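You operate a simulated robot arm through the tools that you are given. There is no shell and no other tool. Be economical: measure what you need, move in short steps, check, and stop when the job is done.

The job below is to be done with a simulated two-armed robot. You get a single attempt, and the scene is never put back.

TASK
Flatten the tone on channel 9, muted while you work.
Fine: mute it, select it, LOW, MID and HIGH to 0 dB, then unmute. Leave the other strips alone.

The check looks at the end state, three seconds after you hand in, the way a careful person would. Anything else that was tipped, shoved, dropped, spilled or broken makes it a failure.

THE ROBOT
Two 7-joint arms with two-finger grippers on one trunk, on a base that drives. Base frame: it is fixed to the floor where the robot stands at the start and does not move with it; the origin is under the middle of the robot, x ahead of it, y to its left, z up. Lengths are in mm, angles in degrees, forces in N, time in s.
The left shoulder is at the start at [64, 161, 1028], the right one opposite. With the tool pointing down near the work surface each hand reaches from about 300 to 760 mm from the robot's upright axis, wherever it stands, measured 20 degrees to its own side. Places, roughly: channel strip eight [500, -100, 800]; channel strip five [500, 100, 800]; channel strip nine [500, -200, 800]; channel strip seven [500, 0, 800]; channel strip six [500, 100, 800]; channel strip ten [500, -200, 800]; fader a [600, 400, 900]; fader b [600, 300, 900]; fader c [600, 300, 900]; fader d [700, 200, 900]; fader eight [400, -100, 800]; fader eleven [300, -300, 800]; fader five [400, 100, 800]; fader four [300, 200, 800]; fader nine [400, -200, 800]; fader one [300, 400, 800]. Payload 2.45 kg a hand.
The tool frame of a hand sits at the grasp point between the pads (the TCP): z along the fingers, y along the line on which they close. The tips reach 26 mm beyond it. Largest opening 96 mm; the body of the gripper starts 69 mm behind the TCP.
Orientation is that of the tool frame in the base frame, as a unit quaternion [x, y, z, w]. With the fingers straight down and closing along the base's y, the tool's x points along the base's -x, its y along +y and its z along -z.

THE INTERFACE
- The arms move only by the tool jog_arm. It takes "left_increments", "right_increments" or both (then of equal length, played together; a hand with none holds still); each is a list of rows, each an object (a shift or turn left out is 0, a gripper value left out holds the last) with "offset": the shift along the base's x, y, z in mm, a list of three; "rot": the turn, a rotation vector about the base's x, y, z in degrees, a list of three. In form: [{"offset": [tx, ty, tz], "rot": [ax, ay, az]}, ...]. A call has 1 to 10 rows; each row is the pose to reach, as a shift and turn from the pose commanded when the call began. "left_jaw" and "right_jaw" are, for a hand that has rows, the finger opening in mm, from 0 to 96, set as the call begins (left out, the last holds). Rows are played at 5 a second. More than 50 mm and 8.6 degrees between two rows, or a gripper value outside its range, and nothing of the call is played. A pose out of reach is approached as far as the arm can. The call stops where the force on the tool passes 80 N (or 10 N more than at its start, if that is more) or the arm is blocked; 0.2 s more then pass. The fingers move at their own pace and stop on an object; they squeeze with about 33 N. The grip force told is the motor's: it shows also when the fingers shut on nothing. Time passes only in rows, and 0.2 s behind the last, so rows that repeat a pose let the fingers close. It gives the time, the measured TCP pose, the force on the tool (base axes), the opening and the grip force at its end, in the units of the frame above (readings bear some noise), with the torque about the TCP (base axes, N m) and any sound that the robot's microphone picked up.
- Cameras (640 x 400 px; columns grow to the right, rows downward): "scene" is now at [194.8, -3.1, 1490.3]; the picture's right is [-0.08, -1.00, -0.00], its down [-0.80, 0.07, -0.60] and it looks along [0.60, -0.05, -0.80] (base axes); focal length 257 px, centre (320, 200). "left" rides on the left gripper at [82, -3, -98] in its tool frame; the picture's right is [0.04, 1.00, 0.00], its down [-0.73, 0.03, -0.68] and it looks along [-0.68, 0.03, 0.73] (tool axes); focal length 256 px, centre (320, 200). "right" rides on the right gripper at [82, 3, -98] in its tool frame; the picture's right is [-0.04, 1.00, 0.00], its down [-0.73, -0.03, -0.68] and it looks along [-0.68, -0.03, 0.73] (tool axes); focal length 256 px, centre (320, 200). There is no depth. A picture from a camera that has moved, and an enlarged one, comes with that camera's place and axes in the base frame and with its lens. The place of the scene camera against the robot may be out by one fixed shift of up to 25 mm in any direction.
- get_image(camera): a new picture of that camera. The clock stands still meanwhile.
- slide_trunk(by): slides the trunk up (or, below 0, down) by that many mm; the arms and the scene camera ride with it, the base frame stays. It gives what a move gives, with no picture.
- roll_base(legs): drives the robot by 1 to 6 legs, each [ahead, left, turn to the left] in mm, mm and degrees, along the robot's own axes; the way and the turn of a leg run together, so that a leg with both is an arc; at most 1500 mm and 180 degrees a leg. The arms and the cameras ride along, it lands a little off, and it stops where it bumps. It gives what a move gives.
- aim_head(pan, tilt): turns the head with the scene camera to pan (to the left, within 120 degrees either way) and tilt (down, from -29 to 69), counted from straight ahead of the robot. It gives what a move gives.
- inspect(camera, box): a new picture of the part [left, top, right, bottom] of that camera's present view, enlarged. The clock stands still meanwhile.
- sign_off(): hands the job in; it is judged then, once.

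Work in short steps. Places have to be worked out from the pictures, the camera data and where the tool is seen: move nearer, look again, correct. Check each grasp and each placing, and mend what went wrong. You have 120 turns and 100 pictures in all, those below and enlarged ones among them. Open the grippers and draw the arms clear of the work before you hand the job in, unless the task says otherwise; then end with one line.

The tools are called after "Request:" as name(argument=value, ...) on one line, values as JSON. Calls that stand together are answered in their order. jog_arm: Moves the arms, as the interface text tells. Its arguments: {"type":"object","properties":{"left_increments":{"type":"array","items":{"type":"object","properties":{"offset":{"type":"array","items":{"type":"number"}},"rot":{"type":"array","items":{"type":"number"}}}}},"left_jaw":{"type":"number"},"right_increments":{"type":"array","items":{"type":"object","properties":{"offset":{"type":"array","items":{"type":"number"}},"rot":{"type":"array","items":{"type":"number"}}}}},"right_jaw":{"type":"number"}},"required":[]} The other tools are called the same way: slide_trunk (by) slides the trunk up or down; roll_base (legs) drives the base; aim_head (pan, tilt) turns the head that bears the scene camera; get_image (camera) takes a picture; inspect (camera, box) takes an enlarged picture of a part of a camera's view; sign_off () hands the job in.

At the start:

```text
time_s: 0.0
left_ee_pos: [591.3, 203.4, 1180.7]
left_tool_rot: [-0.001, 1.0, 0.0, -0.001]
left_force: [0.8, -1.2, 0.3]
left_ft_torque: [-0.01, 0.02, 0.0]
left_opening: 96.2
left_grip_force: 0.1
right_ee_pos: [378.9, -245.9, 1164.5]
right_tool_rot: [-0.001, 1.0, 0.0, 0.0]
right_force: [-0.4, 0.8, 0.1]
right_ft_torque: [0.0, 0.01, -0.01]
right_opening: 96.0
right_grip_force: 0.1
trunk travel left (down, up): [-200.0, 367.0]
robot x, y, heading: [0.8, -0.7, -0.1]
head pan, tilt: [-4.8, 52.9]
```

scene: 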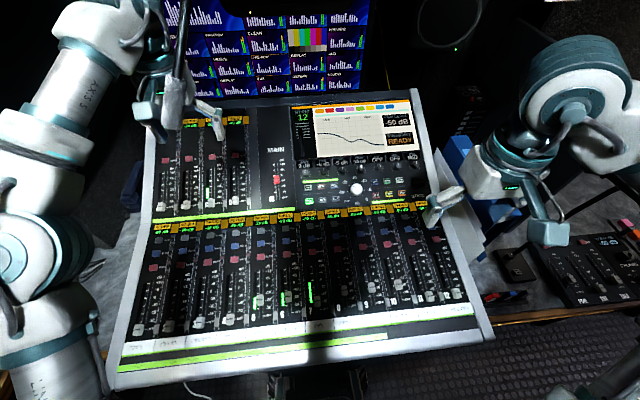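
right: 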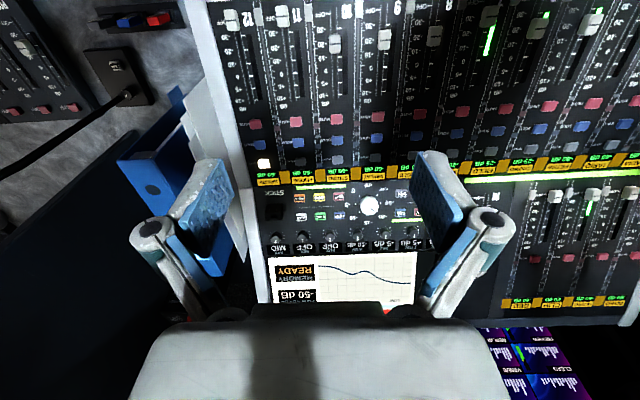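
left: 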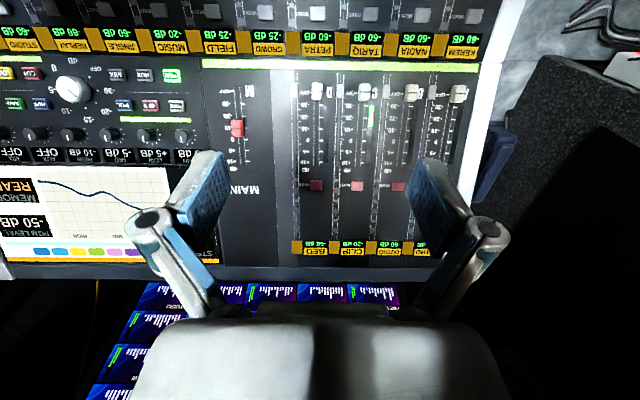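

The console has 12 strips, with a processing section by the screen. I'll take enlarged views of the strips and the EQ section.

Request:
inspect(camera="scene", box=[280, 90, 440, 210])

Request:
inspect(camera="scene", box=[290, 195, 490, 320])

Request:
inspect(camera="right", box=[240, 80, 480, 300])

```text
3.33 times, centred on (360, 150) of scene
camera zoom: at [194.8, -3.1, 1490.3], right [-0.08, -1.0, 0.0], down [-0.8, 0.07, -0.6], along [0.6, -0.05, -0.8], focal length 856 px, centre (187, 367)
```

zoom: 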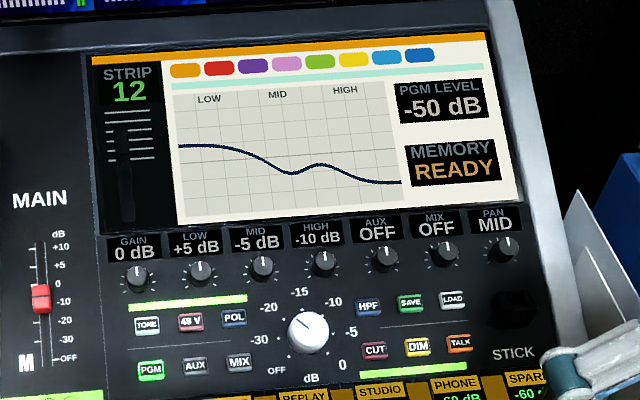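

```text
3.20 times, centred on (390, 258) of scene
camera zoom: at [194.8, -3.1, 1490.3], right [-0.08, -1.0, 0.0], down [-0.8, 0.07, -0.6], along [0.6, -0.05, -0.8], focal length 822 px, centre (96, 16)
```

zoom: 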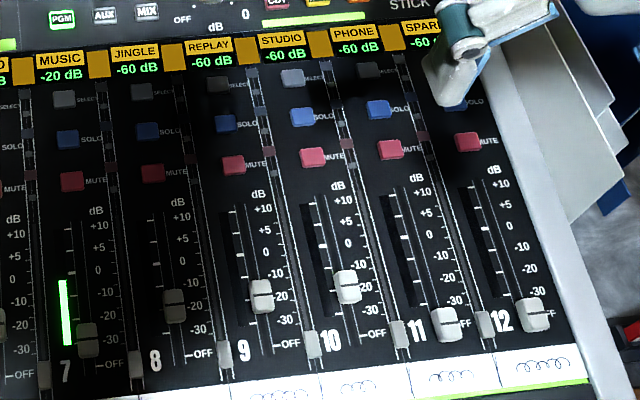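

```text
1.82 times, centred on (360, 190) of right
camera zoom: at [298.7, -242.4, 1263.2], right [0.04, 1.0, 0.0], down [0.73, -0.03, 0.68], along [0.68, -0.03, -0.73], focal length 465 px, centre (247, 218)
```

zoom: 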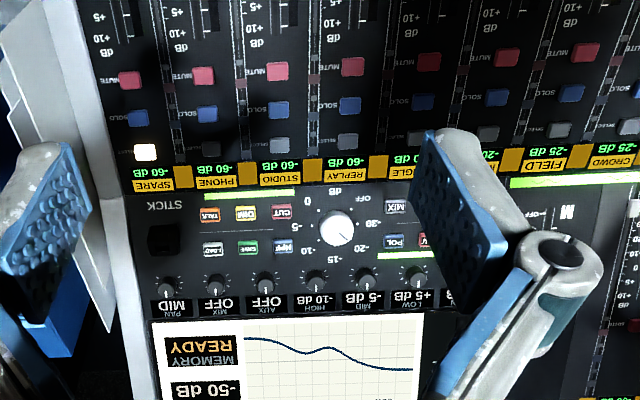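

Strip 9 is REPLAY; its mute is judged around [515,-148,810]. I'll move the right hand over it, closed, for a nearer look.

Request:
jog_arm(right_increments=[{"offset": [15, 25, -40]}, {"offset": [30, 50, -80]}, {"offset": [45, 75, -120]}, {"offset": [60, 96, -160]}, {"offset": [60, 96, -164]}], right_jaw=0)

Request:
get_image(camera="right")

```text
time_s: 1.2
left_ee_pos: [587.8, 203.0, 1185.2]
left_tool_rot: [0.001, 1.0, 0.001, 0.002]
left_force: [-0.2, 0.2, 0.4]
left_ft_torque: [0.01, -0.02, -0.02]
left_opening: 96.1
left_grip_force: 0.1
right_ee_pos: [434.0, -152.8, 1003.0]
right_tool_rot: [0.0, 1.0, 0.0, 0.003]
right_force: [-0.4, -0.3, -0.1]
right_ft_torque: [-0.01, -0.02, 0.03]
right_opening: 0.0
right_grip_force: 28.0
trunk travel left (down, up): [-200.0, 367.0]
robot x, y, heading: [2.0, 2.3, -0.3]
head pan, tilt: [-4.8, 52.9]
```

```text
93 pictures are left
camera right: at [352.5, -147.5, 1101.1], right [0.04, 1.0, 0.0], down [0.73, -0.03, 0.68], along [0.68, -0.03, -0.73], focal length 256 px, centre (320, 200)
```

right: 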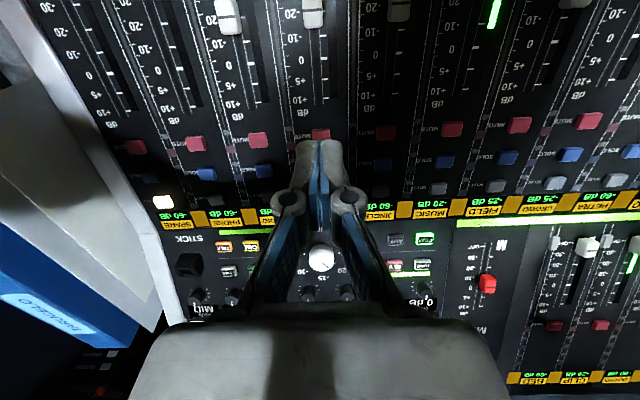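

The stereo baseline is weak, so I shift the hand sideways for a second and third view to fix the panel plane.

Request:
jog_arm(right_increments=[{"offset": [-15, -40, 0]}, {"offset": [-30, -80, 0]}, {"offset": [-45, -120, 0]}, {"offset": [-60, -150, 0]}, {"offset": [-60, -150, 0]}, {"offset": [-60, -150, 0]}])

Request:
get_image(camera="right")

Request:
jog_arm(right_increments=[{"offset": [0, 45, 0]}, {"offset": [0, 90, 0]}, {"offset": [0, 135, 0]}, {"offset": [0, 180, 0]}, {"offset": [0, 225, 0]}, {"offset": [0, 270, 0]}, {"offset": [0, 300, 0]}, {"offset": [0, 300, 0]}, {"offset": [0, 300, 0]}])

Request:
get_image(camera="right")

```text
time_s: 2.6
left_ee_pos: [587.3, 203.7, 1184.3]
left_tool_rot: [0.0, 1.0, 0.0, 0.0]
left_force: [0.0, -0.1, -0.1]
left_ft_torque: [-0.03, -0.01, 0.0]
left_opening: 96.1
left_grip_force: 0.1
right_ee_pos: [374.4, -300.3, 1002.4]
right_tool_rot: [0.0, 1.0, -0.001, 0.002]
right_force: [-0.4, 0.0, -0.1]
right_ft_torque: [0.0, -0.02, 0.0]
right_opening: 0.1
right_grip_force: 28.4
trunk travel left (down, up): [-200.0, 367.0]
robot x, y, heading: [3.8, -3.8, -0.1]
head pan, tilt: [-4.8, 52.9]
```

```text
92 pictures are left
camera right: at [293.3, -296.2, 1100.0], right [0.04, 1.0, 0.0], down [0.73, -0.03, 0.68], along [0.68, -0.03, -0.73], focal length 256 px, centre (320, 200)
```

right: 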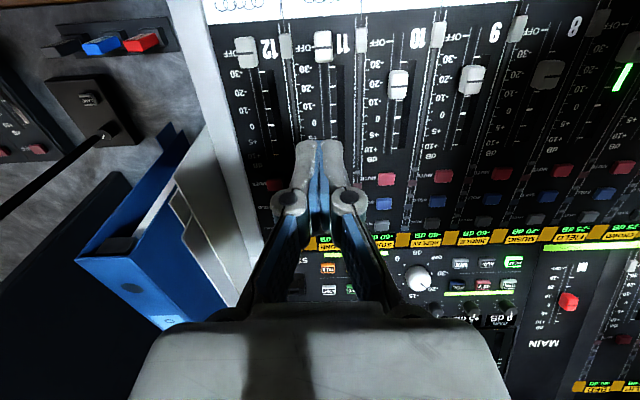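

```text
time_s: 4.6
left_ee_pos: [588.6, 203.9, 1183.5]
left_tool_rot: [0.0, 1.0, 0.0, 0.001]
left_force: [-0.9, 0.1, 0.3]
left_ft_torque: [0.0, 0.0, -0.01]
left_opening: 95.8
left_grip_force: 0.1
right_ee_pos: [379.3, -1.5, 1000.5]
right_tool_rot: [0.0, 1.0, 0.0, 0.001]
right_force: [-0.7, 0.4, 0.4]
right_ft_torque: [-0.01, 0.0, 0.0]
right_opening: 0.1
right_grip_force: 28.4
trunk travel left (down, up): [-200.0, 367.0]
robot x, y, heading: [3.2, -2.0, -0.1]
head pan, tilt: [-4.8, 52.9]
```

```text
91 pictures are left
camera right: at [296.2, 1.9, 1098.7], right [0.04, 1.0, 0.0], down [0.73, -0.03, 0.68], along [0.68, -0.03, -0.73], focal length 256 px, centre (320, 200)
```

right: 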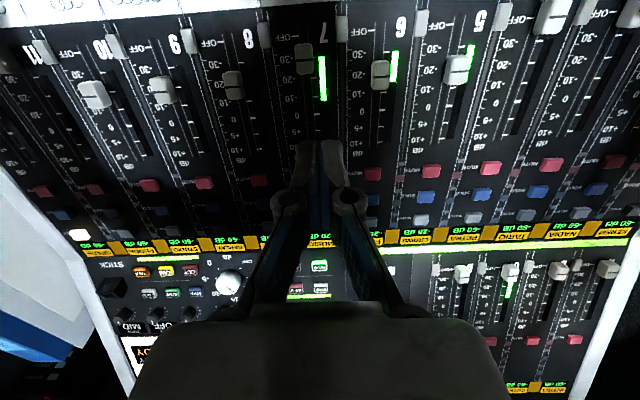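

Triangulating gives mute 9 near [493,-153.5,850], the big knob top near [661,-159,891] and a panel tilt of about 10°. I'll tilt the tool to match and hover about 30 mm above mute 9.

Request:
jog_arm(right_increments=[{"offset": [25, -38, 0], "rot": [0, -2, 0]}, {"offset": [50, -77, 0], "rot": [0, -4, 0]}, {"offset": [80, -115, 0], "rot": [0, -7, 0]}, {"offset": [110, -153.5, 0], "rot": [0, -10, 0]}, {"offset": [110, -153.5, -40], "rot": [0, -10, 0]}, {"offset": [110, -153.5, -80], "rot": [0, -10, 0]}, {"offset": [110, -153.5, -95], "rot": [0, -10, 0]}, {"offset": [110, -153.5, -95], "rot": [0, -10, 0]}])

Request:
get_image(camera="right")

Request:
inspect(camera="scene", box=[290, 150, 450, 270])

```text
time_s: 6.4
left_ee_pos: [589.5, 204.0, 1184.2]
left_tool_rot: [0.0, 1.0, 0.0, 0.001]
left_force: [-0.1, 0.8, -0.4]
left_ft_torque: [0.01, 0.0, 0.0]
left_opening: 96.0
left_grip_force: 0.2
right_ee_pos: [487.6, -153.3, 903.6]
right_tool_rot: [0.001, 0.996, 0.0, 0.089]
right_force: [0.8, 0.5, 0.3]
right_ft_torque: [0.0, 0.01, 0.04]
right_opening: 0.0
right_grip_force: 28.5
trunk travel left (down, up): [-200.0, 367.0]
robot x, y, heading: [0.8, 0.6, 0.2]
head pan, tilt: [-4.8, 52.9]
```

```text
90 pictures are left
camera right: at [390.6, -149.3, 986.8], right [0.04, 1.0, 0.01], down [0.6, -0.03, 0.8], along [0.8, -0.03, -0.6], focal length 256 px, centre (320, 200)
```

right: 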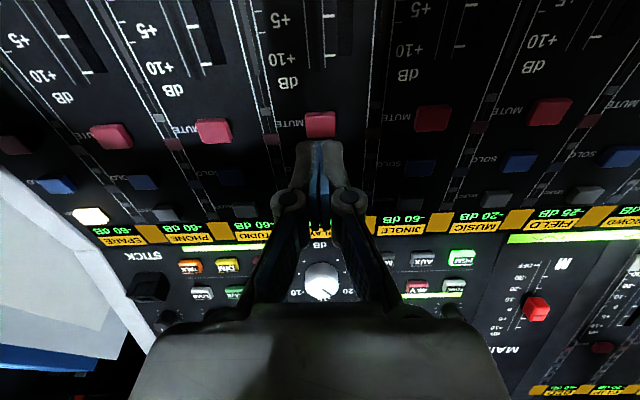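

```text
3.33 times, centred on (370, 210) of scene
camera zoom: at [195.6, -2.2, 1490.2], right [-0.08, -1.0, 0.0], down [-0.8, 0.07, -0.6], along [0.6, -0.05, -0.8], focal length 856 px, centre (153, 167)
```

zoom: 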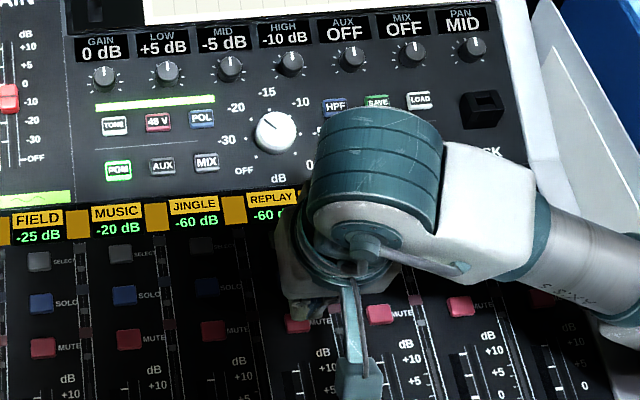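

The fingertips are right over mute 9 in x and y, with the tip near z≈878. I lower it until just above the button.

Request:
jog_arm(right_increments=[{"offset": [2, 0, -10]}, {"offset": [3, 0, -18]}, {"offset": [4, 0, -23]}, {"offset": [4, 0, -25]}, {"offset": [4, 0, -25]}])

Request:
get_image(camera="right")

```text
time_s: 7.6
left_ee_pos: [588.2, 204.0, 1183.6]
left_tool_rot: [0.0, 1.0, -0.001, 0.001]
left_force: [-0.1, -0.6, -0.5]
left_ft_torque: [0.0, -0.01, 0.01]
left_opening: 96.3
left_grip_force: 0.3
right_ee_pos: [489.7, -153.3, 881.1]
right_tool_rot: [0.0, 0.996, 0.0, 0.089]
right_force: [-0.1, 0.2, 0.1]
right_ft_torque: [-0.02, 0.02, 0.03]
right_opening: 0.3
right_grip_force: 28.5
trunk travel left (down, up): [-200.0, 367.0]
robot x, y, heading: [0.5, 2.3, 0.0]
head pan, tilt: [-4.8, 52.9]
```

```text
88 pictures are left
camera right: at [392.8, -150.0, 963.9], right [0.04, 1.0, 0.01], down [0.6, -0.03, 0.8], along [0.8, -0.03, -0.6], focal length 256 px, centre (320, 200)
```

right: 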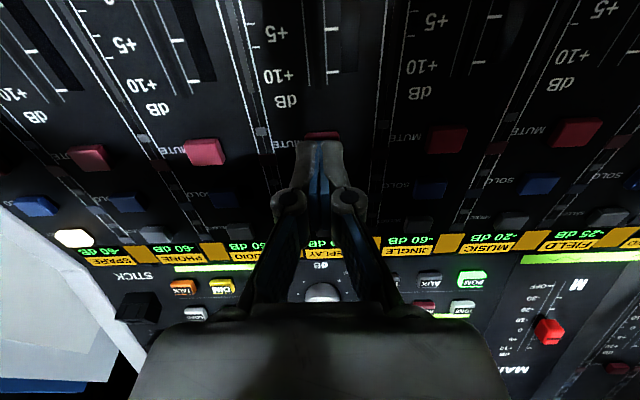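

No contact yet at tip z≈855, and the tip sits just over the button. Continuing down in small steps.

Request:
jog_arm(right_increments=[{"offset": [0, 0, -2]}, {"offset": [0, 0, -4]}, {"offset": [0, 0, -5]}])

Request:
get_image(camera="right")

```text
time_s: 8.4
left_ee_pos: [588.2, 204.1, 1184.4]
left_tool_rot: [0.0, 1.0, 0.0, 0.001]
left_force: [0.0, 0.3, -0.3]
left_ft_torque: [0.02, -0.02, 0.0]
left_opening: 96.0
left_grip_force: 0.0
right_ee_pos: [489.2, -153.5, 877.1]
right_tool_rot: [-0.001, 0.996, 0.001, 0.089]
right_force: [-0.5, -0.9, -0.1]
right_ft_torque: [0.0, -0.05, -0.02]
right_opening: 0.0
right_grip_force: 28.3
trunk travel left (down, up): [-200.0, 367.0]
robot x, y, heading: [0.6, 0.5, 0.1]
head pan, tilt: [-4.8, 52.9]
```

```text
87 pictures are left
camera right: at [391.9, -149.3, 959.5], right [0.04, 1.0, 0.01], down [0.6, -0.03, 0.8], along [0.8, -0.03, -0.6], focal length 256 px, centre (320, 200)
```

right: 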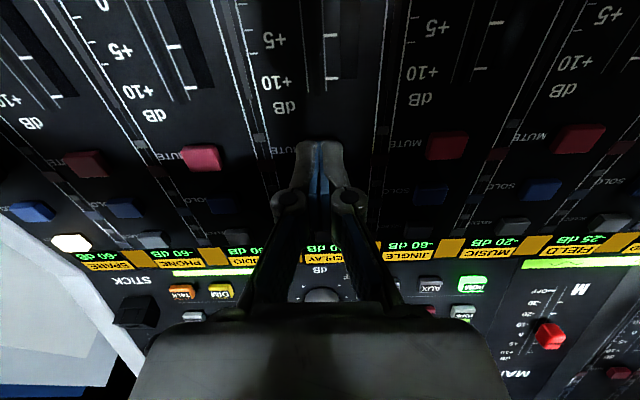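

The button is now hidden under the tip and there is no force yet. I go further down in small steps.

Request:
jog_arm(right_increments=[{"offset": [0, 0, -1.5]}, {"offset": [0.5, 0, -3]}, {"offset": [0.5, 0, -3.5]}])

```text
time_s: 9.2
left_ee_pos: [587.9, 204.1, 1185.0]
left_tool_rot: [0.0, 1.0, 0.0, 0.001]
left_force: [0.2, 0.0, 0.8]
left_ft_torque: [-0.01, -0.01, 0.0]
left_opening: 96.0
left_grip_force: 0.0
right_ee_pos: [489.7, -152.0, 874.0]
right_tool_rot: [0.0, 0.996, -0.001, 0.089]
right_force: [-1.8, 0.0, 1.5]
right_ft_torque: [0.02, 0.01, -0.02]
right_opening: 6.1
right_grip_force: 28.6
trunk travel left (down, up): [-200.0, 367.0]
robot x, y, heading: [-2.9, 0.9, 0.2]
head pan, tilt: [-4.8, 52.9]
heard: click
```

A click was heard and the force rose slightly. I back off and look.

Request:
jog_arm(right_increments=[{"offset": [0, 0, 8]}, {"offset": [0, 0, 25]}, {"offset": [-20, -30, 40]}, {"offset": [-30, -60, 50]}, {"offset": [-40, -90, 60]}, {"offset": [-40, -90, 60]}])

Request:
get_image(camera="right")

Request:
inspect(camera="scene", box=[290, 150, 450, 270])

```text
time_s: 10.6
left_ee_pos: [587.9, 204.0, 1185.1]
left_tool_rot: [-0.001, 1.0, 0.0, 0.001]
left_force: [0.2, 0.3, 0.7]
left_ft_torque: [-0.01, 0.04, 0.0]
left_opening: 96.3
left_grip_force: 0.1
right_ee_pos: [450.7, -244.5, 932.7]
right_tool_rot: [0.0, 0.996, 0.0, 0.088]
right_force: [-0.4, 0.0, 0.5]
right_ft_torque: [-0.01, -0.01, 0.05]
right_opening: 0.0
right_grip_force: 28.1
trunk travel left (down, up): [-200.0, 367.0]
robot x, y, heading: [-2.2, -0.8, 0.2]
head pan, tilt: [-4.8, 52.9]
```

```text
86 pictures are left
camera right: at [352.5, -238.8, 1014.9], right [0.04, 1.0, 0.01], down [0.6, -0.03, 0.8], along [0.8, -0.03, -0.6], focal length 256 px, centre (320, 200)
```

right: 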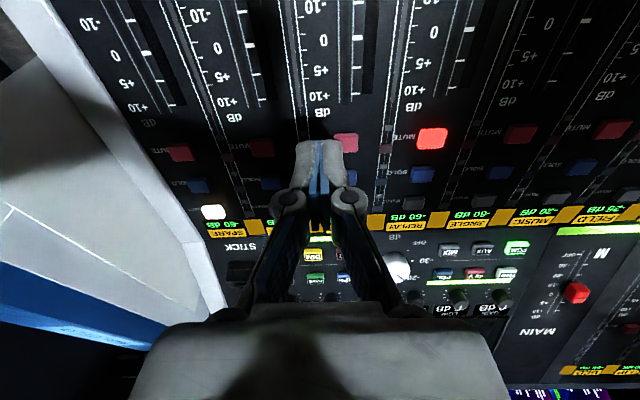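

```text
3.33 times, centred on (370, 210) of scene
camera zoom: at [195.5, -3.3, 1490.1], right [-0.08, -1.0, 0.0], down [-0.8, 0.07, -0.6], along [0.6, -0.05, -0.8], focal length 856 px, centre (153, 167)
```

zoom: 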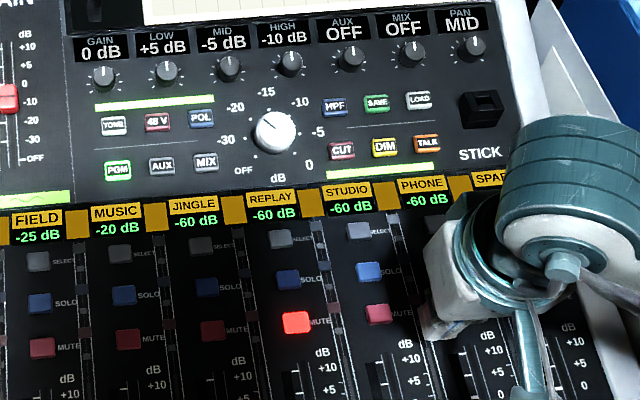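

Mute 9 is lit red. Select 9 is judged at about [565,-152.5,862], 72 mm ahead of mute, so I hover above it.

Request:
jog_arm(right_increments=[{"offset": [35, 30, 0]}, {"offset": [70, 60, 0]}, {"offset": [112, 90, 0]}, {"offset": [112, 90, -25]}, {"offset": [112, 90, -36]}, {"offset": [112, 90, -36]}])

Request:
get_image(camera="right")

```text
refused: row 3 steps farther than a row can; nothing moved
```

```text
84 pictures are left
camera right: at [352.5, -238.8, 1014.9], right [0.04, 1.0, 0.01], down [0.6, -0.03, 0.8], along [0.8, -0.03, -0.6], focal length 256 px, centre (320, 200)
```

right: 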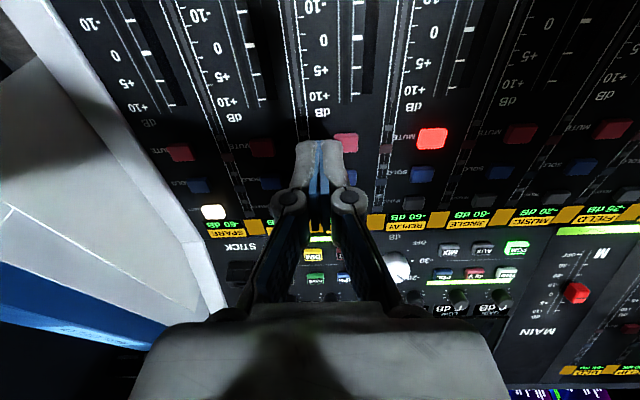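

One row was too long, so I resend it with shorter steps.

Request:
jog_arm(right_increments=[{"offset": [30, 24, 0]}, {"offset": [60, 48, 0]}, {"offset": [90, 72, 0]}, {"offset": [112, 90, 0]}, {"offset": [112, 90, -25]}, {"offset": [112, 90, -36]}, {"offset": [112, 90, -36]}])

Request:
get_image(camera="right")

```text
time_s: 12.2
left_ee_pos: [589.4, 202.6, 1183.9]
left_tool_rot: [0.0, 1.0, 0.0, 0.001]
left_force: [-0.2, -0.7, 0.4]
left_ft_torque: [0.02, 0.0, 0.01]
left_opening: 96.1
left_grip_force: 0.1
right_ee_pos: [565.1, -151.4, 898.7]
right_tool_rot: [-0.001, 0.996, 0.0, 0.089]
right_force: [-0.8, 0.1, 0.2]
right_ft_torque: [0.0, -0.02, -0.01]
right_opening: 0.2
right_grip_force: 28.4
trunk travel left (down, up): [-200.0, 367.0]
robot x, y, heading: [0.7, -1.7, -0.0]
head pan, tilt: [-4.8, 52.9]
```

```text
83 pictures are left
camera right: at [466.8, -147.1, 980.7], right [0.04, 1.0, 0.01], down [0.6, -0.03, 0.8], along [0.8, -0.03, -0.6], focal length 256 px, centre (320, 200)
```

right: 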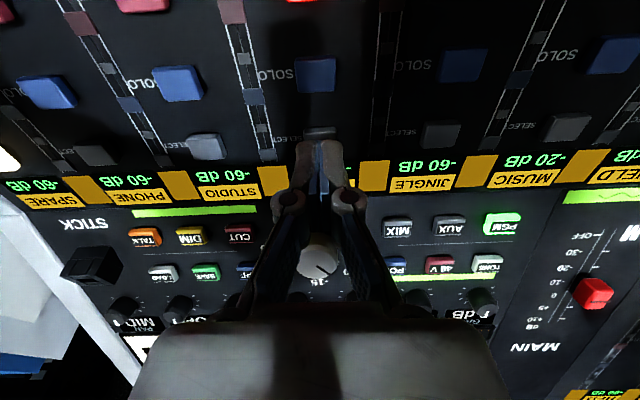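

Select 9 is slightly behind the tip (x≈566 against 570). I shift back 3 mm and press down in small steps.

Request:
jog_arm(right_increments=[{"offset": [-3, 0, -4]}, {"offset": [-3, 0, -8]}, {"offset": [-3, 0, -10]}, {"offset": [-3, 0, -12]}])

```text
time_s: 13.2
left_ee_pos: [587.7, 203.3, 1184.1]
left_tool_rot: [0.0, 1.0, 0.0, 0.0]
left_force: [0.6, 1.0, -0.1]
left_ft_torque: [-0.01, -0.02, -0.02]
left_opening: 96.0
left_grip_force: 0.0
right_ee_pos: [558.7, -152.3, 885.6]
right_tool_rot: [0.0, 0.996, 0.0, 0.089]
right_force: [0.6, 0.2, 0.9]
right_ft_torque: [0.04, 0.0, 0.03]
right_opening: 6.0
right_grip_force: 28.6
trunk travel left (down, up): [-200.0, 367.0]
robot x, y, heading: [1.6, -0.4, -0.2]
head pan, tilt: [-4.8, 52.9]
```

Contact, but no click yet, so I press another 2 mm.

Request:
jog_arm(right_increments=[{"offset": [0, 0, -1]}, {"offset": [0, 0, -2]}])

Request:
inspect(camera="scene", box=[290, 90, 450, 210])

```text
time_s: 13.8
left_ee_pos: [588.1, 203.3, 1183.5]
left_tool_rot: [0.001, 1.0, 0.0, 0.001]
left_force: [0.3, 0.3, 0.6]
left_ft_torque: [0.03, -0.01, -0.03]
left_opening: 95.9
left_grip_force: 0.0
right_ee_pos: [557.9, -152.7, 883.5]
right_tool_rot: [0.0, 0.996, -0.001, 0.088]
right_force: [0.9, 0.0, 1.6]
right_ft_torque: [0.01, -0.03, 0.02]
right_opening: 6.0
right_grip_force: 28.2
trunk travel left (down, up): [-200.0, 367.0]
robot x, y, heading: [-0.6, -4.6, 0.2]
head pan, tilt: [-4.8, 52.9]
```

```text
3.33 times, centred on (370, 150) of scene
camera zoom: at [195.8, -2.1, 1490.2], right [-0.08, -1.0, 0.0], down [-0.8, 0.07, -0.6], along [0.6, -0.05, -0.8], focal length 856 px, centre (153, 367)
```

zoom: 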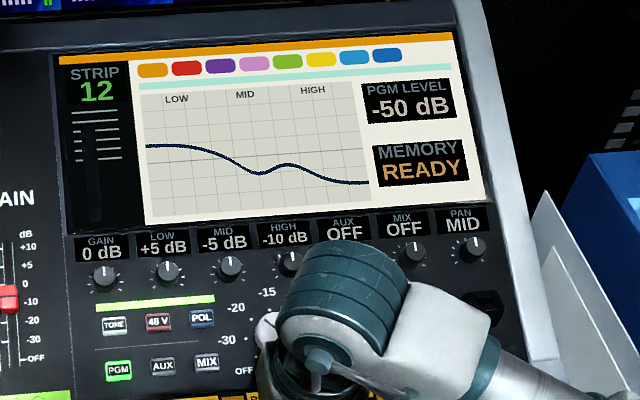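

Still no click; the force is only 1.6 N. I press a bit further.

Request:
jog_arm(right_increments=[{"offset": [1, 0, -1]}, {"offset": [2, 0, -2]}])

Request:
get_image(camera="right")

```text
time_s: 14.4
left_ee_pos: [587.5, 203.3, 1185.0]
left_tool_rot: [0.0, 1.0, 0.0, 0.002]
left_force: [-0.1, 0.3, -0.1]
left_ft_torque: [0.02, 0.0, 0.0]
left_opening: 95.9
left_grip_force: 0.0
right_ee_pos: [559.7, -152.1, 882.7]
right_tool_rot: [0.0, 0.996, 0.0, 0.089]
right_force: [-1.2, -1.0, 2.2]
right_ft_torque: [0.01, 0.05, -0.02]
right_opening: 5.9
right_grip_force: 28.2
trunk travel left (down, up): [-200.0, 367.0]
robot x, y, heading: [2.0, 0.1, -0.1]
head pan, tilt: [-4.8, 52.9]
heard: click
```

```text
81 pictures are left
camera right: at [463.0, -147.8, 965.2], right [0.04, 1.0, 0.01], down [0.6, -0.03, 0.8], along [0.8, -0.03, -0.6], focal length 256 px, centre (320, 200)
```

right: 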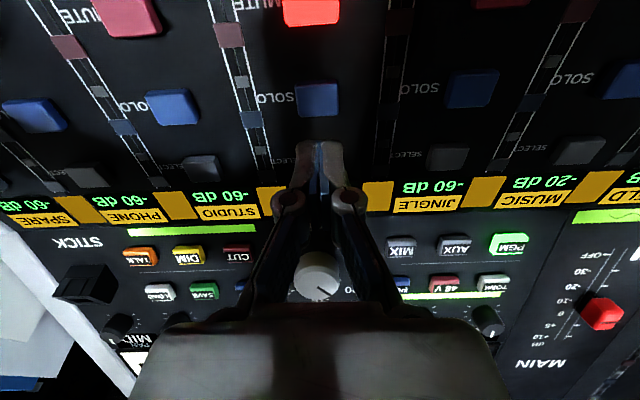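

Click heard and lamp 12 has gone out. I raise clear and retreat to see the display.

Request:
jog_arm(right_increments=[{"offset": [0, 0, 8]}, {"offset": [0, 0, 40]}, {"offset": [-30, -10, 60]}, {"offset": [-60, -25, 80]}, {"offset": [-90, -35, 100]}, {"offset": [-90, -35, 100]}])

Request:
inspect(camera="scene", box=[280, 90, 440, 210])

Request:
get_image(camera="right")

```text
time_s: 15.8
left_ee_pos: [590.5, 204.4, 1184.0]
left_tool_rot: [0.0, 1.0, 0.0, 0.0]
left_force: [1.1, -0.2, 0.0]
left_ft_torque: [0.01, 0.03, 0.01]
left_opening: 96.0
left_grip_force: 0.1
right_ee_pos: [472.7, -187.8, 983.8]
right_tool_rot: [0.0, 0.996, 0.0, 0.088]
right_force: [-0.4, -0.4, -0.4]
right_ft_torque: [0.0, 0.02, 0.01]
right_opening: 0.0
right_grip_force: 28.3
trunk travel left (down, up): [-200.0, 367.0]
robot x, y, heading: [1.9, 0.5, -0.2]
head pan, tilt: [-4.8, 52.9]
```

```text
3.33 times, centred on (360, 150) of scene
camera zoom: at [196.2, -2.8, 1490.0], right [-0.08, -1.0, 0.0], down [-0.8, 0.07, -0.6], along [0.6, -0.05, -0.8], focal length 856 px, centre (187, 367)
```

zoom: 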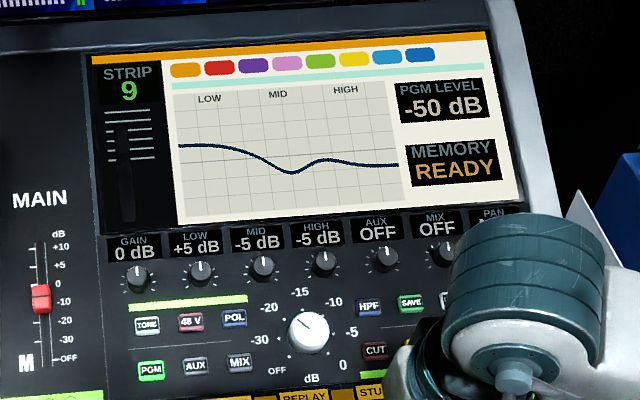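

```text
79 pictures are left
camera right: at [375.1, -184.2, 1067.0], right [0.04, 1.0, 0.01], down [0.6, -0.03, 0.8], along [0.8, -0.03, -0.6], focal length 256 px, centre (320, 200)
```

right: 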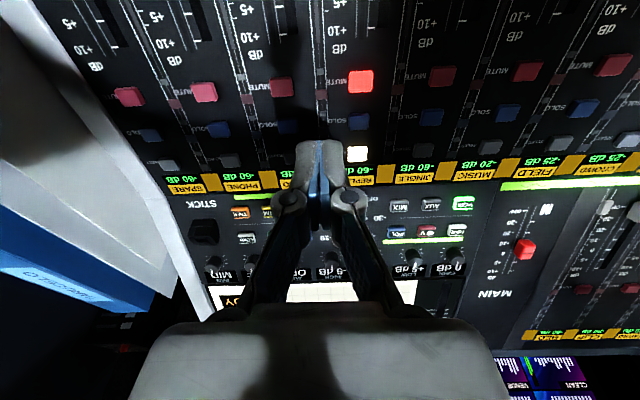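

Strip 9 is selected: LOW +5, MID −5, HIGH −5. The knobs are estimated at x≈730, with LOW y≈−67, MID −125 and HIGH −182. I move over MID with jaws at 46 mm to look.

Request:
jog_arm(right_increments=[{"offset": [45, 15, 0]}, {"offset": [90, 30, 0]}, {"offset": [135, 45, 0]}, {"offset": [175, 60, 0]}, {"offset": [175, 60, 0]}, {"offset": [175, 60, 0]}], right_jaw=46)

Request:
get_image(camera="right")

Request:
inspect(camera="scene", box=[280, 120, 440, 220])

```text
time_s: 17.2
left_ee_pos: [588.9, 204.4, 1184.1]
left_tool_rot: [0.0, 1.0, 0.0, 0.001]
left_force: [-0.4, -0.1, -0.3]
left_ft_torque: [0.0, -0.04, -0.01]
left_opening: 96.1
left_grip_force: 0.0
right_ee_pos: [646.0, -128.5, 982.5]
right_tool_rot: [0.001, 0.996, 0.0, 0.089]
right_force: [-0.4, 0.0, 1.1]
right_ft_torque: [0.02, -0.01, -0.03]
right_opening: 45.9
right_grip_force: 0.0
trunk travel left (down, up): [-200.0, 367.0]
robot x, y, heading: [0.2, 3.6, -0.0]
head pan, tilt: [-4.8, 52.9]
```

```text
78 pictures are left
camera right: at [548.1, -124.4, 1064.4], right [0.04, 1.0, 0.01], down [0.6, -0.03, 0.8], along [0.8, -0.03, -0.6], focal length 256 px, centre (320, 200)
```

right: 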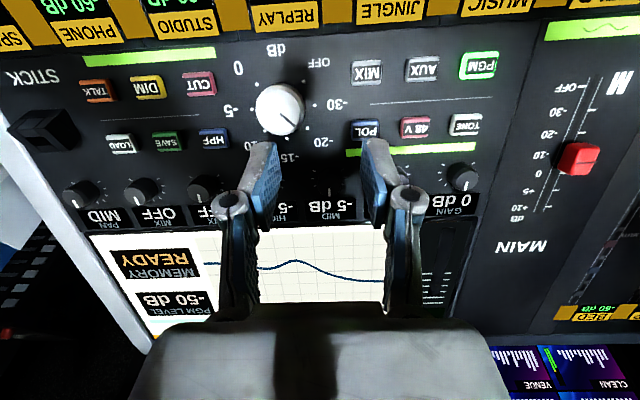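

```text
4.00 times, centred on (360, 170) of scene
camera zoom: at [196.3, -2.1, 1490.1], right [-0.08, -1.0, 0.0], down [-0.8, 0.07, -0.6], along [0.6, -0.05, -0.8], focal length 1028 px, centre (160, 320)
```

zoom: 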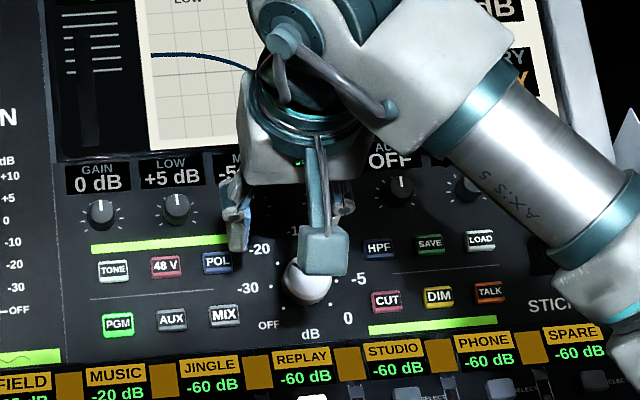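

Big knob agrees at [662,-159,891], but the small knob row height is uncertain (900–920). I take a sideways view for triangulation.

Request:
jog_arm(right_increments=[{"offset": [-10, -45, 0]}, {"offset": [-20, -90, 0]}, {"offset": [-20, -110, 0]}, {"offset": [-20, -110, 0]}, {"offset": [-20, -110, 0]}])

Request:
get_image(camera="right")

Request:
inspect(camera="right", box=[340, 130, 600, 260])

```text
time_s: 18.4
left_ee_pos: [588.1, 205.6, 1183.9]
left_tool_rot: [0.0, 1.0, -0.001, 0.001]
left_force: [-0.7, -0.7, 0.3]
left_ft_torque: [0.01, 0.02, 0.0]
left_opening: 96.2
left_grip_force: 0.1
right_ee_pos: [627.1, -237.3, 983.3]
right_tool_rot: [0.0, 0.996, -0.001, 0.089]
right_force: [-0.6, 0.7, 0.2]
right_ft_torque: [-0.05, 0.01, -0.03]
right_opening: 46.1
right_grip_force: 0.0
trunk travel left (down, up): [-200.0, 367.0]
robot x, y, heading: [3.2, -0.0, -0.1]
head pan, tilt: [-4.8, 52.9]
```

```text
76 pictures are left
camera right: at [528.1, -233.8, 1065.7], right [0.04, 1.0, 0.01], down [0.6, -0.03, 0.8], along [0.8, -0.03, -0.6], focal length 256 px, centre (320, 200)
```

right: 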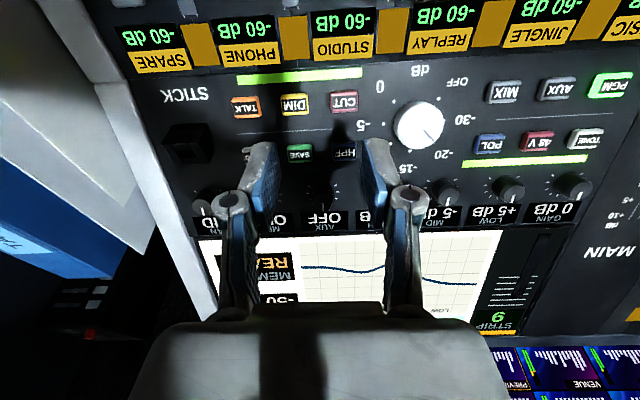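

```text
2.46 times, centred on (470, 195) of right
camera zoom: at [528.1, -233.8, 1065.7], right [0.04, 1.0, 0.01], down [0.6, -0.03, 0.8], along [0.8, -0.03, -0.6], focal length 630 px, centre (-49, 212)
```

zoom: 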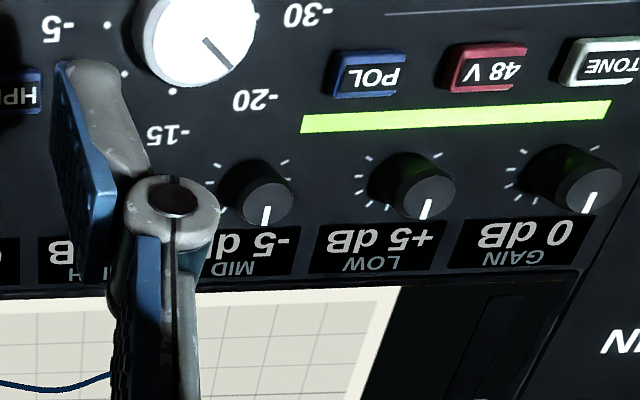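

The control section is steeper: its surface is at [702, z 896], tilted about 20°, with knob tops near [715, y, 921]. I tilt a further 10° and hover above MID (y≈−123).

Request:
jog_arm(right_increments=[{"offset": [20, 30, 0], "rot": [0, -3, 0]}, {"offset": [40, 60, 0], "rot": [0, -6, 0]}, {"offset": [60, 90, 0], "rot": [0, -8, 0]}, {"offset": [75, 115, -5], "rot": [0, -10, 0]}, {"offset": [75, 115, -21], "rot": [0, -10, 0]}, {"offset": [75, 115, -21], "rot": [0, -10, 0]}, {"offset": [75, 115, -21], "rot": [0, -10, 0]}])

Request:
get_image(camera="right")

Request:
inspect(camera="scene", box=[280, 120, 440, 220])

```text
time_s: 20.0
left_ee_pos: [588.6, 204.6, 1185.1]
left_tool_rot: [0.0, 1.0, 0.0, 0.001]
left_force: [0.4, -0.8, 0.1]
left_ft_torque: [-0.02, 0.01, 0.03]
left_opening: 95.8
left_grip_force: 0.0
right_ee_pos: [700.8, -126.4, 961.0]
right_tool_rot: [-0.001, 0.984, 0.0, 0.176]
right_force: [0.5, 0.1, -0.1]
right_ft_torque: [0.02, 0.01, -0.03]
right_opening: 45.9
right_grip_force: 0.0
trunk travel left (down, up): [-200.0, 367.0]
robot x, y, heading: [-0.5, -1.0, 0.1]
head pan, tilt: [-4.8, 52.9]
```

```text
74 pictures are left
camera right: at [590.4, -122.1, 1025.4], right [0.04, 1.0, 0.01], down [0.45, -0.03, 0.89], along [0.89, -0.03, -0.46], focal length 256 px, centre (320, 200)
```

right: 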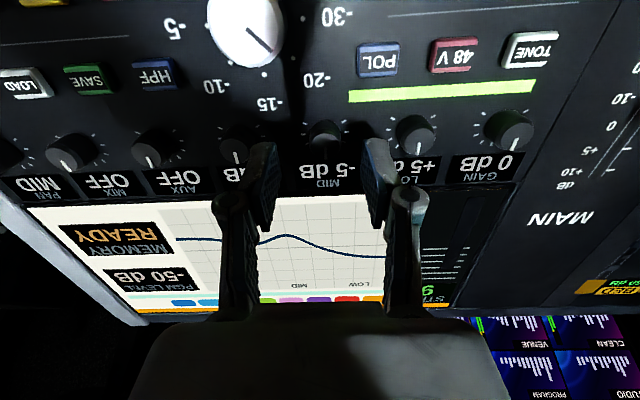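

```text
4.00 times, centred on (360, 170) of scene
camera zoom: at [196.5, -1.8, 1490.1], right [-0.08, -1.0, 0.0], down [-0.8, 0.07, -0.6], along [0.6, -0.05, -0.8], focal length 1028 px, centre (160, 320)
```

zoom: 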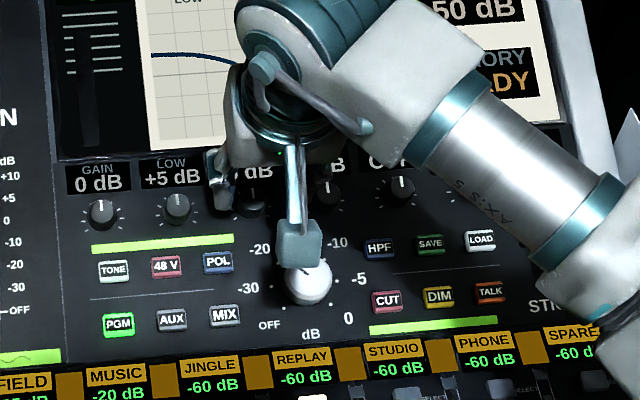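

MID is judged at y≈−122, x≈715, close to centred between the fingers. I go down along the knob axis most of the way and check.

Request:
jog_arm(right_increments=[{"offset": [3, 2, -8]}, {"offset": [6, 2, -16]}, {"offset": [8, 2, -20]}, {"offset": [8, 2, -20]}])

Request:
get_image(camera="right")

```text
time_s: 21.0
left_ee_pos: [588.6, 204.7, 1183.9]
left_tool_rot: [0.0, 1.0, -0.001, 0.002]
left_force: [-0.8, -0.1, 0.1]
left_ft_torque: [0.02, 0.04, 0.02]
left_opening: 96.0
left_grip_force: 0.1
right_ee_pos: [709.8, -121.2, 941.0]
right_tool_rot: [0.001, 0.985, 0.0, 0.175]
right_force: [-0.6, 0.4, -0.4]
right_ft_torque: [0.01, -0.02, 0.01]
right_opening: 46.1
right_grip_force: 0.1
trunk travel left (down, up): [-200.0, 367.0]
robot x, y, heading: [0.0, -2.3, -0.1]
head pan, tilt: [-4.8, 52.9]
```

```text
72 pictures are left
camera right: at [599.6, -117.2, 1005.2], right [0.04, 1.0, 0.01], down [0.45, -0.03, 0.89], along [0.89, -0.03, -0.46], focal length 256 px, centre (320, 200)
```

right: 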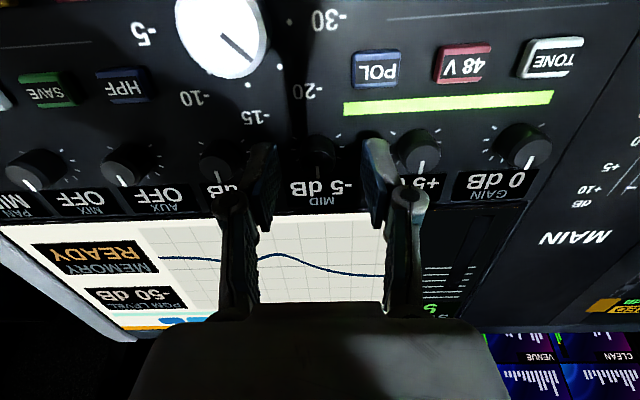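

The fingers straddle MID well. I go another 9 mm down.

Request:
jog_arm(right_increments=[{"offset": [1.5, 0, -4]}, {"offset": [3, 0, -8]}, {"offset": [3, 0, -8]}])

Request:
get_image(camera="right")

Request:
inspect(camera="right", box=[220, 100, 420, 225])

```text
time_s: 21.8
left_ee_pos: [589.0, 204.6, 1183.7]
left_tool_rot: [0.0, 1.0, -0.001, 0.002]
left_force: [-0.1, -0.3, 0.4]
left_ft_torque: [0.01, 0.03, 0.0]
left_opening: 95.9
left_grip_force: 0.1
right_ee_pos: [713.3, -121.6, 933.1]
right_tool_rot: [0.0, 0.985, 0.0, 0.175]
right_force: [0.6, 0.1, -0.9]
right_ft_torque: [-0.01, -0.04, 0.02]
right_opening: 46.1
right_grip_force: 0.2
trunk travel left (down, up): [-200.0, 367.0]
robot x, y, heading: [1.2, -3.0, -0.1]
head pan, tilt: [-4.8, 52.9]
```

```text
71 pictures are left
camera right: at [602.0, -117.3, 997.4], right [0.04, 1.0, 0.01], down [0.45, -0.03, 0.89], along [0.89, -0.03, -0.46], focal length 256 px, centre (320, 200)
```

right: 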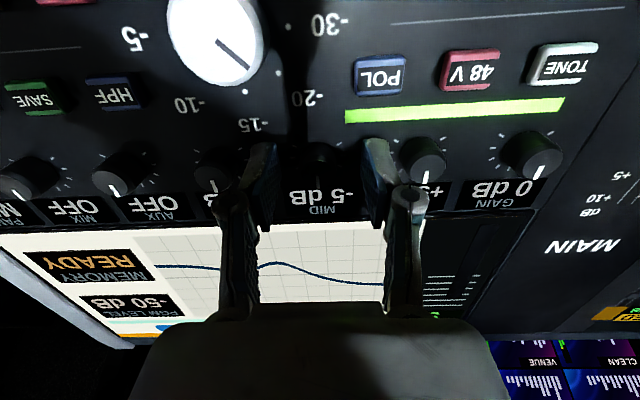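

```text
3.20 times, centred on (320, 162) of right
camera zoom: at [602.0, -117.3, 997.4], right [0.04, 1.0, 0.01], down [0.45, -0.03, 0.89], along [0.89, -0.03, -0.46], focal length 819 px, centre (320, 320)
```

zoom: 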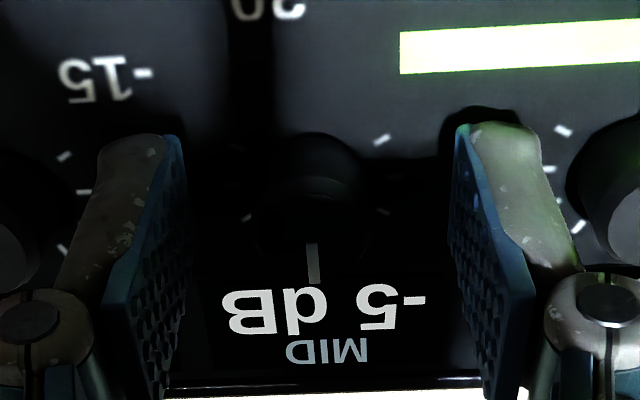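

The knob is centred between the pads. I close on it.

Request:
jog_arm(right_increments=[{"offset": [0, 0, 0]}, {"offset": [0, 0, 0]}, {"offset": [0, 0, 0]}], right_jaw=10)

Request:
inspect(camera="right", box=[220, 100, 420, 225])

```text
time_s: 22.6
left_ee_pos: [588.8, 204.2, 1183.2]
left_tool_rot: [0.0, 1.0, 0.0, 0.001]
left_force: [0.1, 0.3, -0.1]
left_ft_torque: [-0.06, -0.03, -0.02]
left_opening: 96.1
left_grip_force: 0.1
right_ee_pos: [712.4, -123.1, 933.6]
right_tool_rot: [0.001, 0.985, 0.0, 0.175]
right_force: [-0.1, -4.0, 2.3]
right_ft_torque: [-0.16, 0.06, -0.08]
right_opening: 20.0
right_grip_force: 45.4
trunk travel left (down, up): [-200.0, 367.0]
robot x, y, heading: [-0.9, 0.9, 0.1]
head pan, tilt: [-4.8, 52.9]
```

```text
3.20 times, centred on (320, 162) of right
camera zoom: at [602.0, -118.7, 997.6], right [0.04, 1.0, 0.01], down [0.45, -0.03, 0.89], along [0.89, -0.03, -0.46], focal length 819 px, centre (320, 320)
```

zoom: 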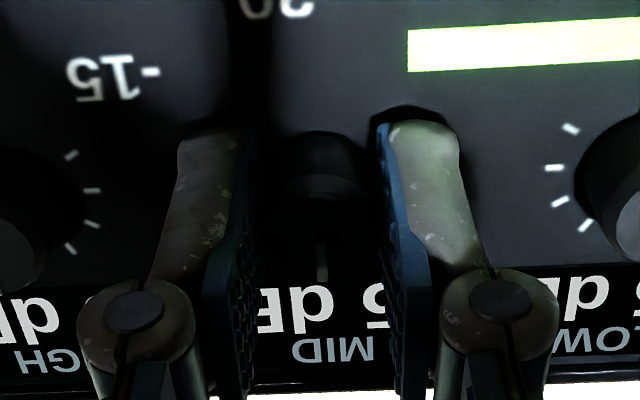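

Gripped (opening 20 mm on the knob). I turn 16° clockwise and check the reading.

Request:
jog_arm(right_increments=[{"offset": [0, -1, 0], "rot": [2.0, 0, -5.6]}, {"offset": [0, -1, 0], "rot": [4.1, 0, -11.3]}, {"offset": [0, -1, 0], "rot": [5.5, 0, -15]}, {"offset": [0, -1, 0], "rot": [5.5, 0, -15]}])

Request:
inspect(camera="right", box=[200, 80, 440, 230])

Request:
inspect(camera="scene", box=[280, 90, 440, 190])

```text
time_s: 23.6
left_ee_pos: [587.8, 204.0, 1182.5]
left_tool_rot: [0.0, 1.0, 0.0, 0.001]
left_force: [0.3, 0.5, 0.3]
left_ft_torque: [0.0, -0.03, -0.01]
left_opening: 96.0
left_grip_force: 0.0
right_ee_pos: [714.1, -123.2, 934.4]
right_tool_rot: [0.138, 0.975, 0.025, 0.174]
right_force: [8.9, -2.1, 5.4]
right_ft_torque: [-0.01, -0.39, 0.02]
right_opening: 20.0
right_grip_force: 44.9
trunk travel left (down, up): [-200.0, 367.0]
robot x, y, heading: [-0.7, 0.4, -0.0]
head pan, tilt: [-4.8, 52.9]
```

```text
2.67 times, centred on (320, 155) of right
camera zoom: at [605.8, -95.7, 998.9], right [0.3, 0.95, 0.11], down [0.42, -0.23, 0.88], along [0.86, -0.21, -0.47], focal length 683 px, centre (320, 320)
```

zoom: 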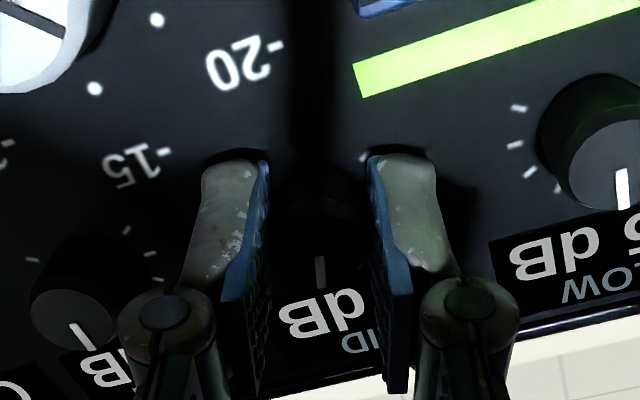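

```text
4.00 times, centred on (360, 140) of scene
camera zoom: at [197.2, -2.3, 1490.1], right [-0.08, -1.0, 0.0], down [-0.8, 0.07, -0.6], along [0.6, -0.05, -0.8], focal length 1028 px, centre (160, 440)
```

zoom: 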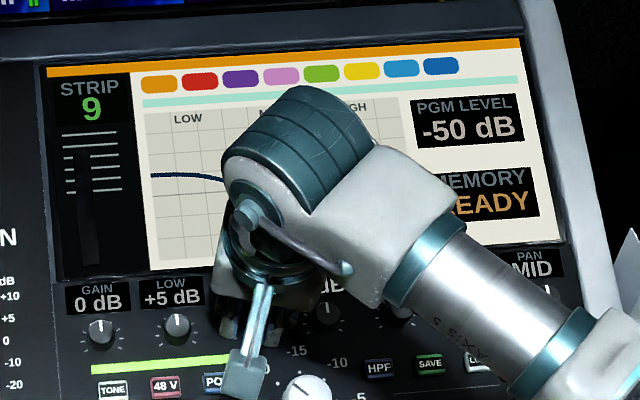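

The pointer turns with the hand. The left camera sees the readouts, so I read from it.

Request:
inspect(camera="left", box=[0, 90, 200, 270])

```text
2.22 times, centred on (100, 180) of left
camera zoom: at [507.2, 200.7, 1280.6], right [-0.04, 1.0, 0.0], down [0.73, 0.03, 0.68], along [0.68, 0.03, -0.73], focal length 569 px, centre (809, 244)
```

zoom: 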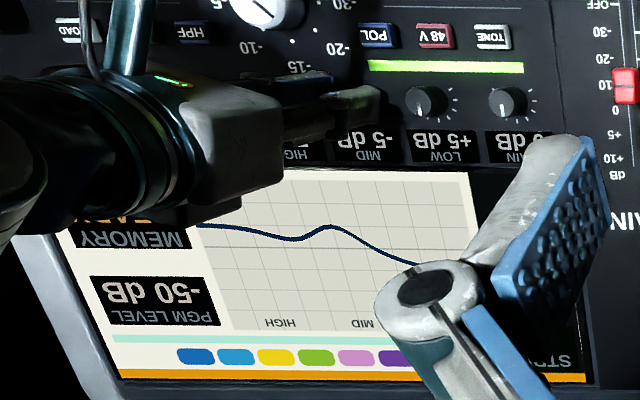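

MID still reads −5 dB after 16°, so the knob likely has coarse steps. I turn further in small increments.

Request:
jog_arm(right_increments=[{"offset": [-1, 0, 0], "rot": [2.0, 0, -5.6]}, {"offset": [-2, 0, 0], "rot": [4.1, 0, -11.3]}, {"offset": [-2, 0, 0], "rot": [4.1, 0, -11.3]}])

Request:
inspect(camera="left", box=[0, 90, 200, 270])

```text
time_s: 24.4
left_ee_pos: [589.4, 203.8, 1184.4]
left_tool_rot: [0.0, 1.0, -0.001, 0.001]
left_force: [0.7, -1.5, 0.9]
left_ft_torque: [0.0, -0.02, 0.02]
left_opening: 96.0
left_grip_force: 0.1
right_ee_pos: [712.3, -121.6, 933.9]
right_tool_rot: [0.239, 0.955, 0.042, 0.172]
right_force: [23.0, -1.2, 13.9]
right_ft_torque: [0.24, -0.47, 0.09]
right_opening: 19.7
right_grip_force: 44.6
trunk travel left (down, up): [-200.0, 367.0]
robot x, y, heading: [1.1, 4.3, -0.0]
head pan, tilt: [-4.8, 52.9]
```

```text
2.22 times, centred on (100, 180) of left
camera zoom: at [508.0, 201.6, 1280.4], right [-0.04, 1.0, 0.0], down [0.73, 0.03, 0.68], along [0.68, 0.03, -0.73], focal length 569 px, centre (809, 244)
```

zoom: 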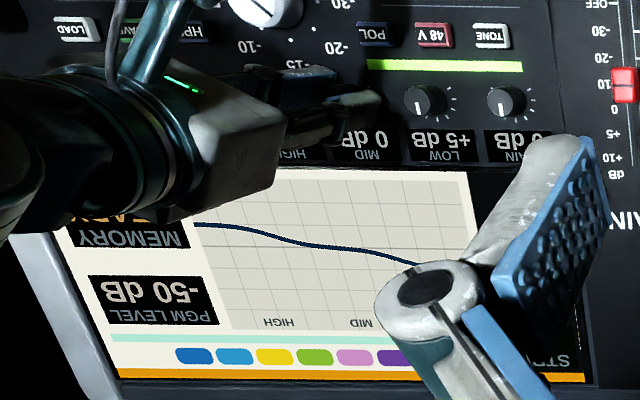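

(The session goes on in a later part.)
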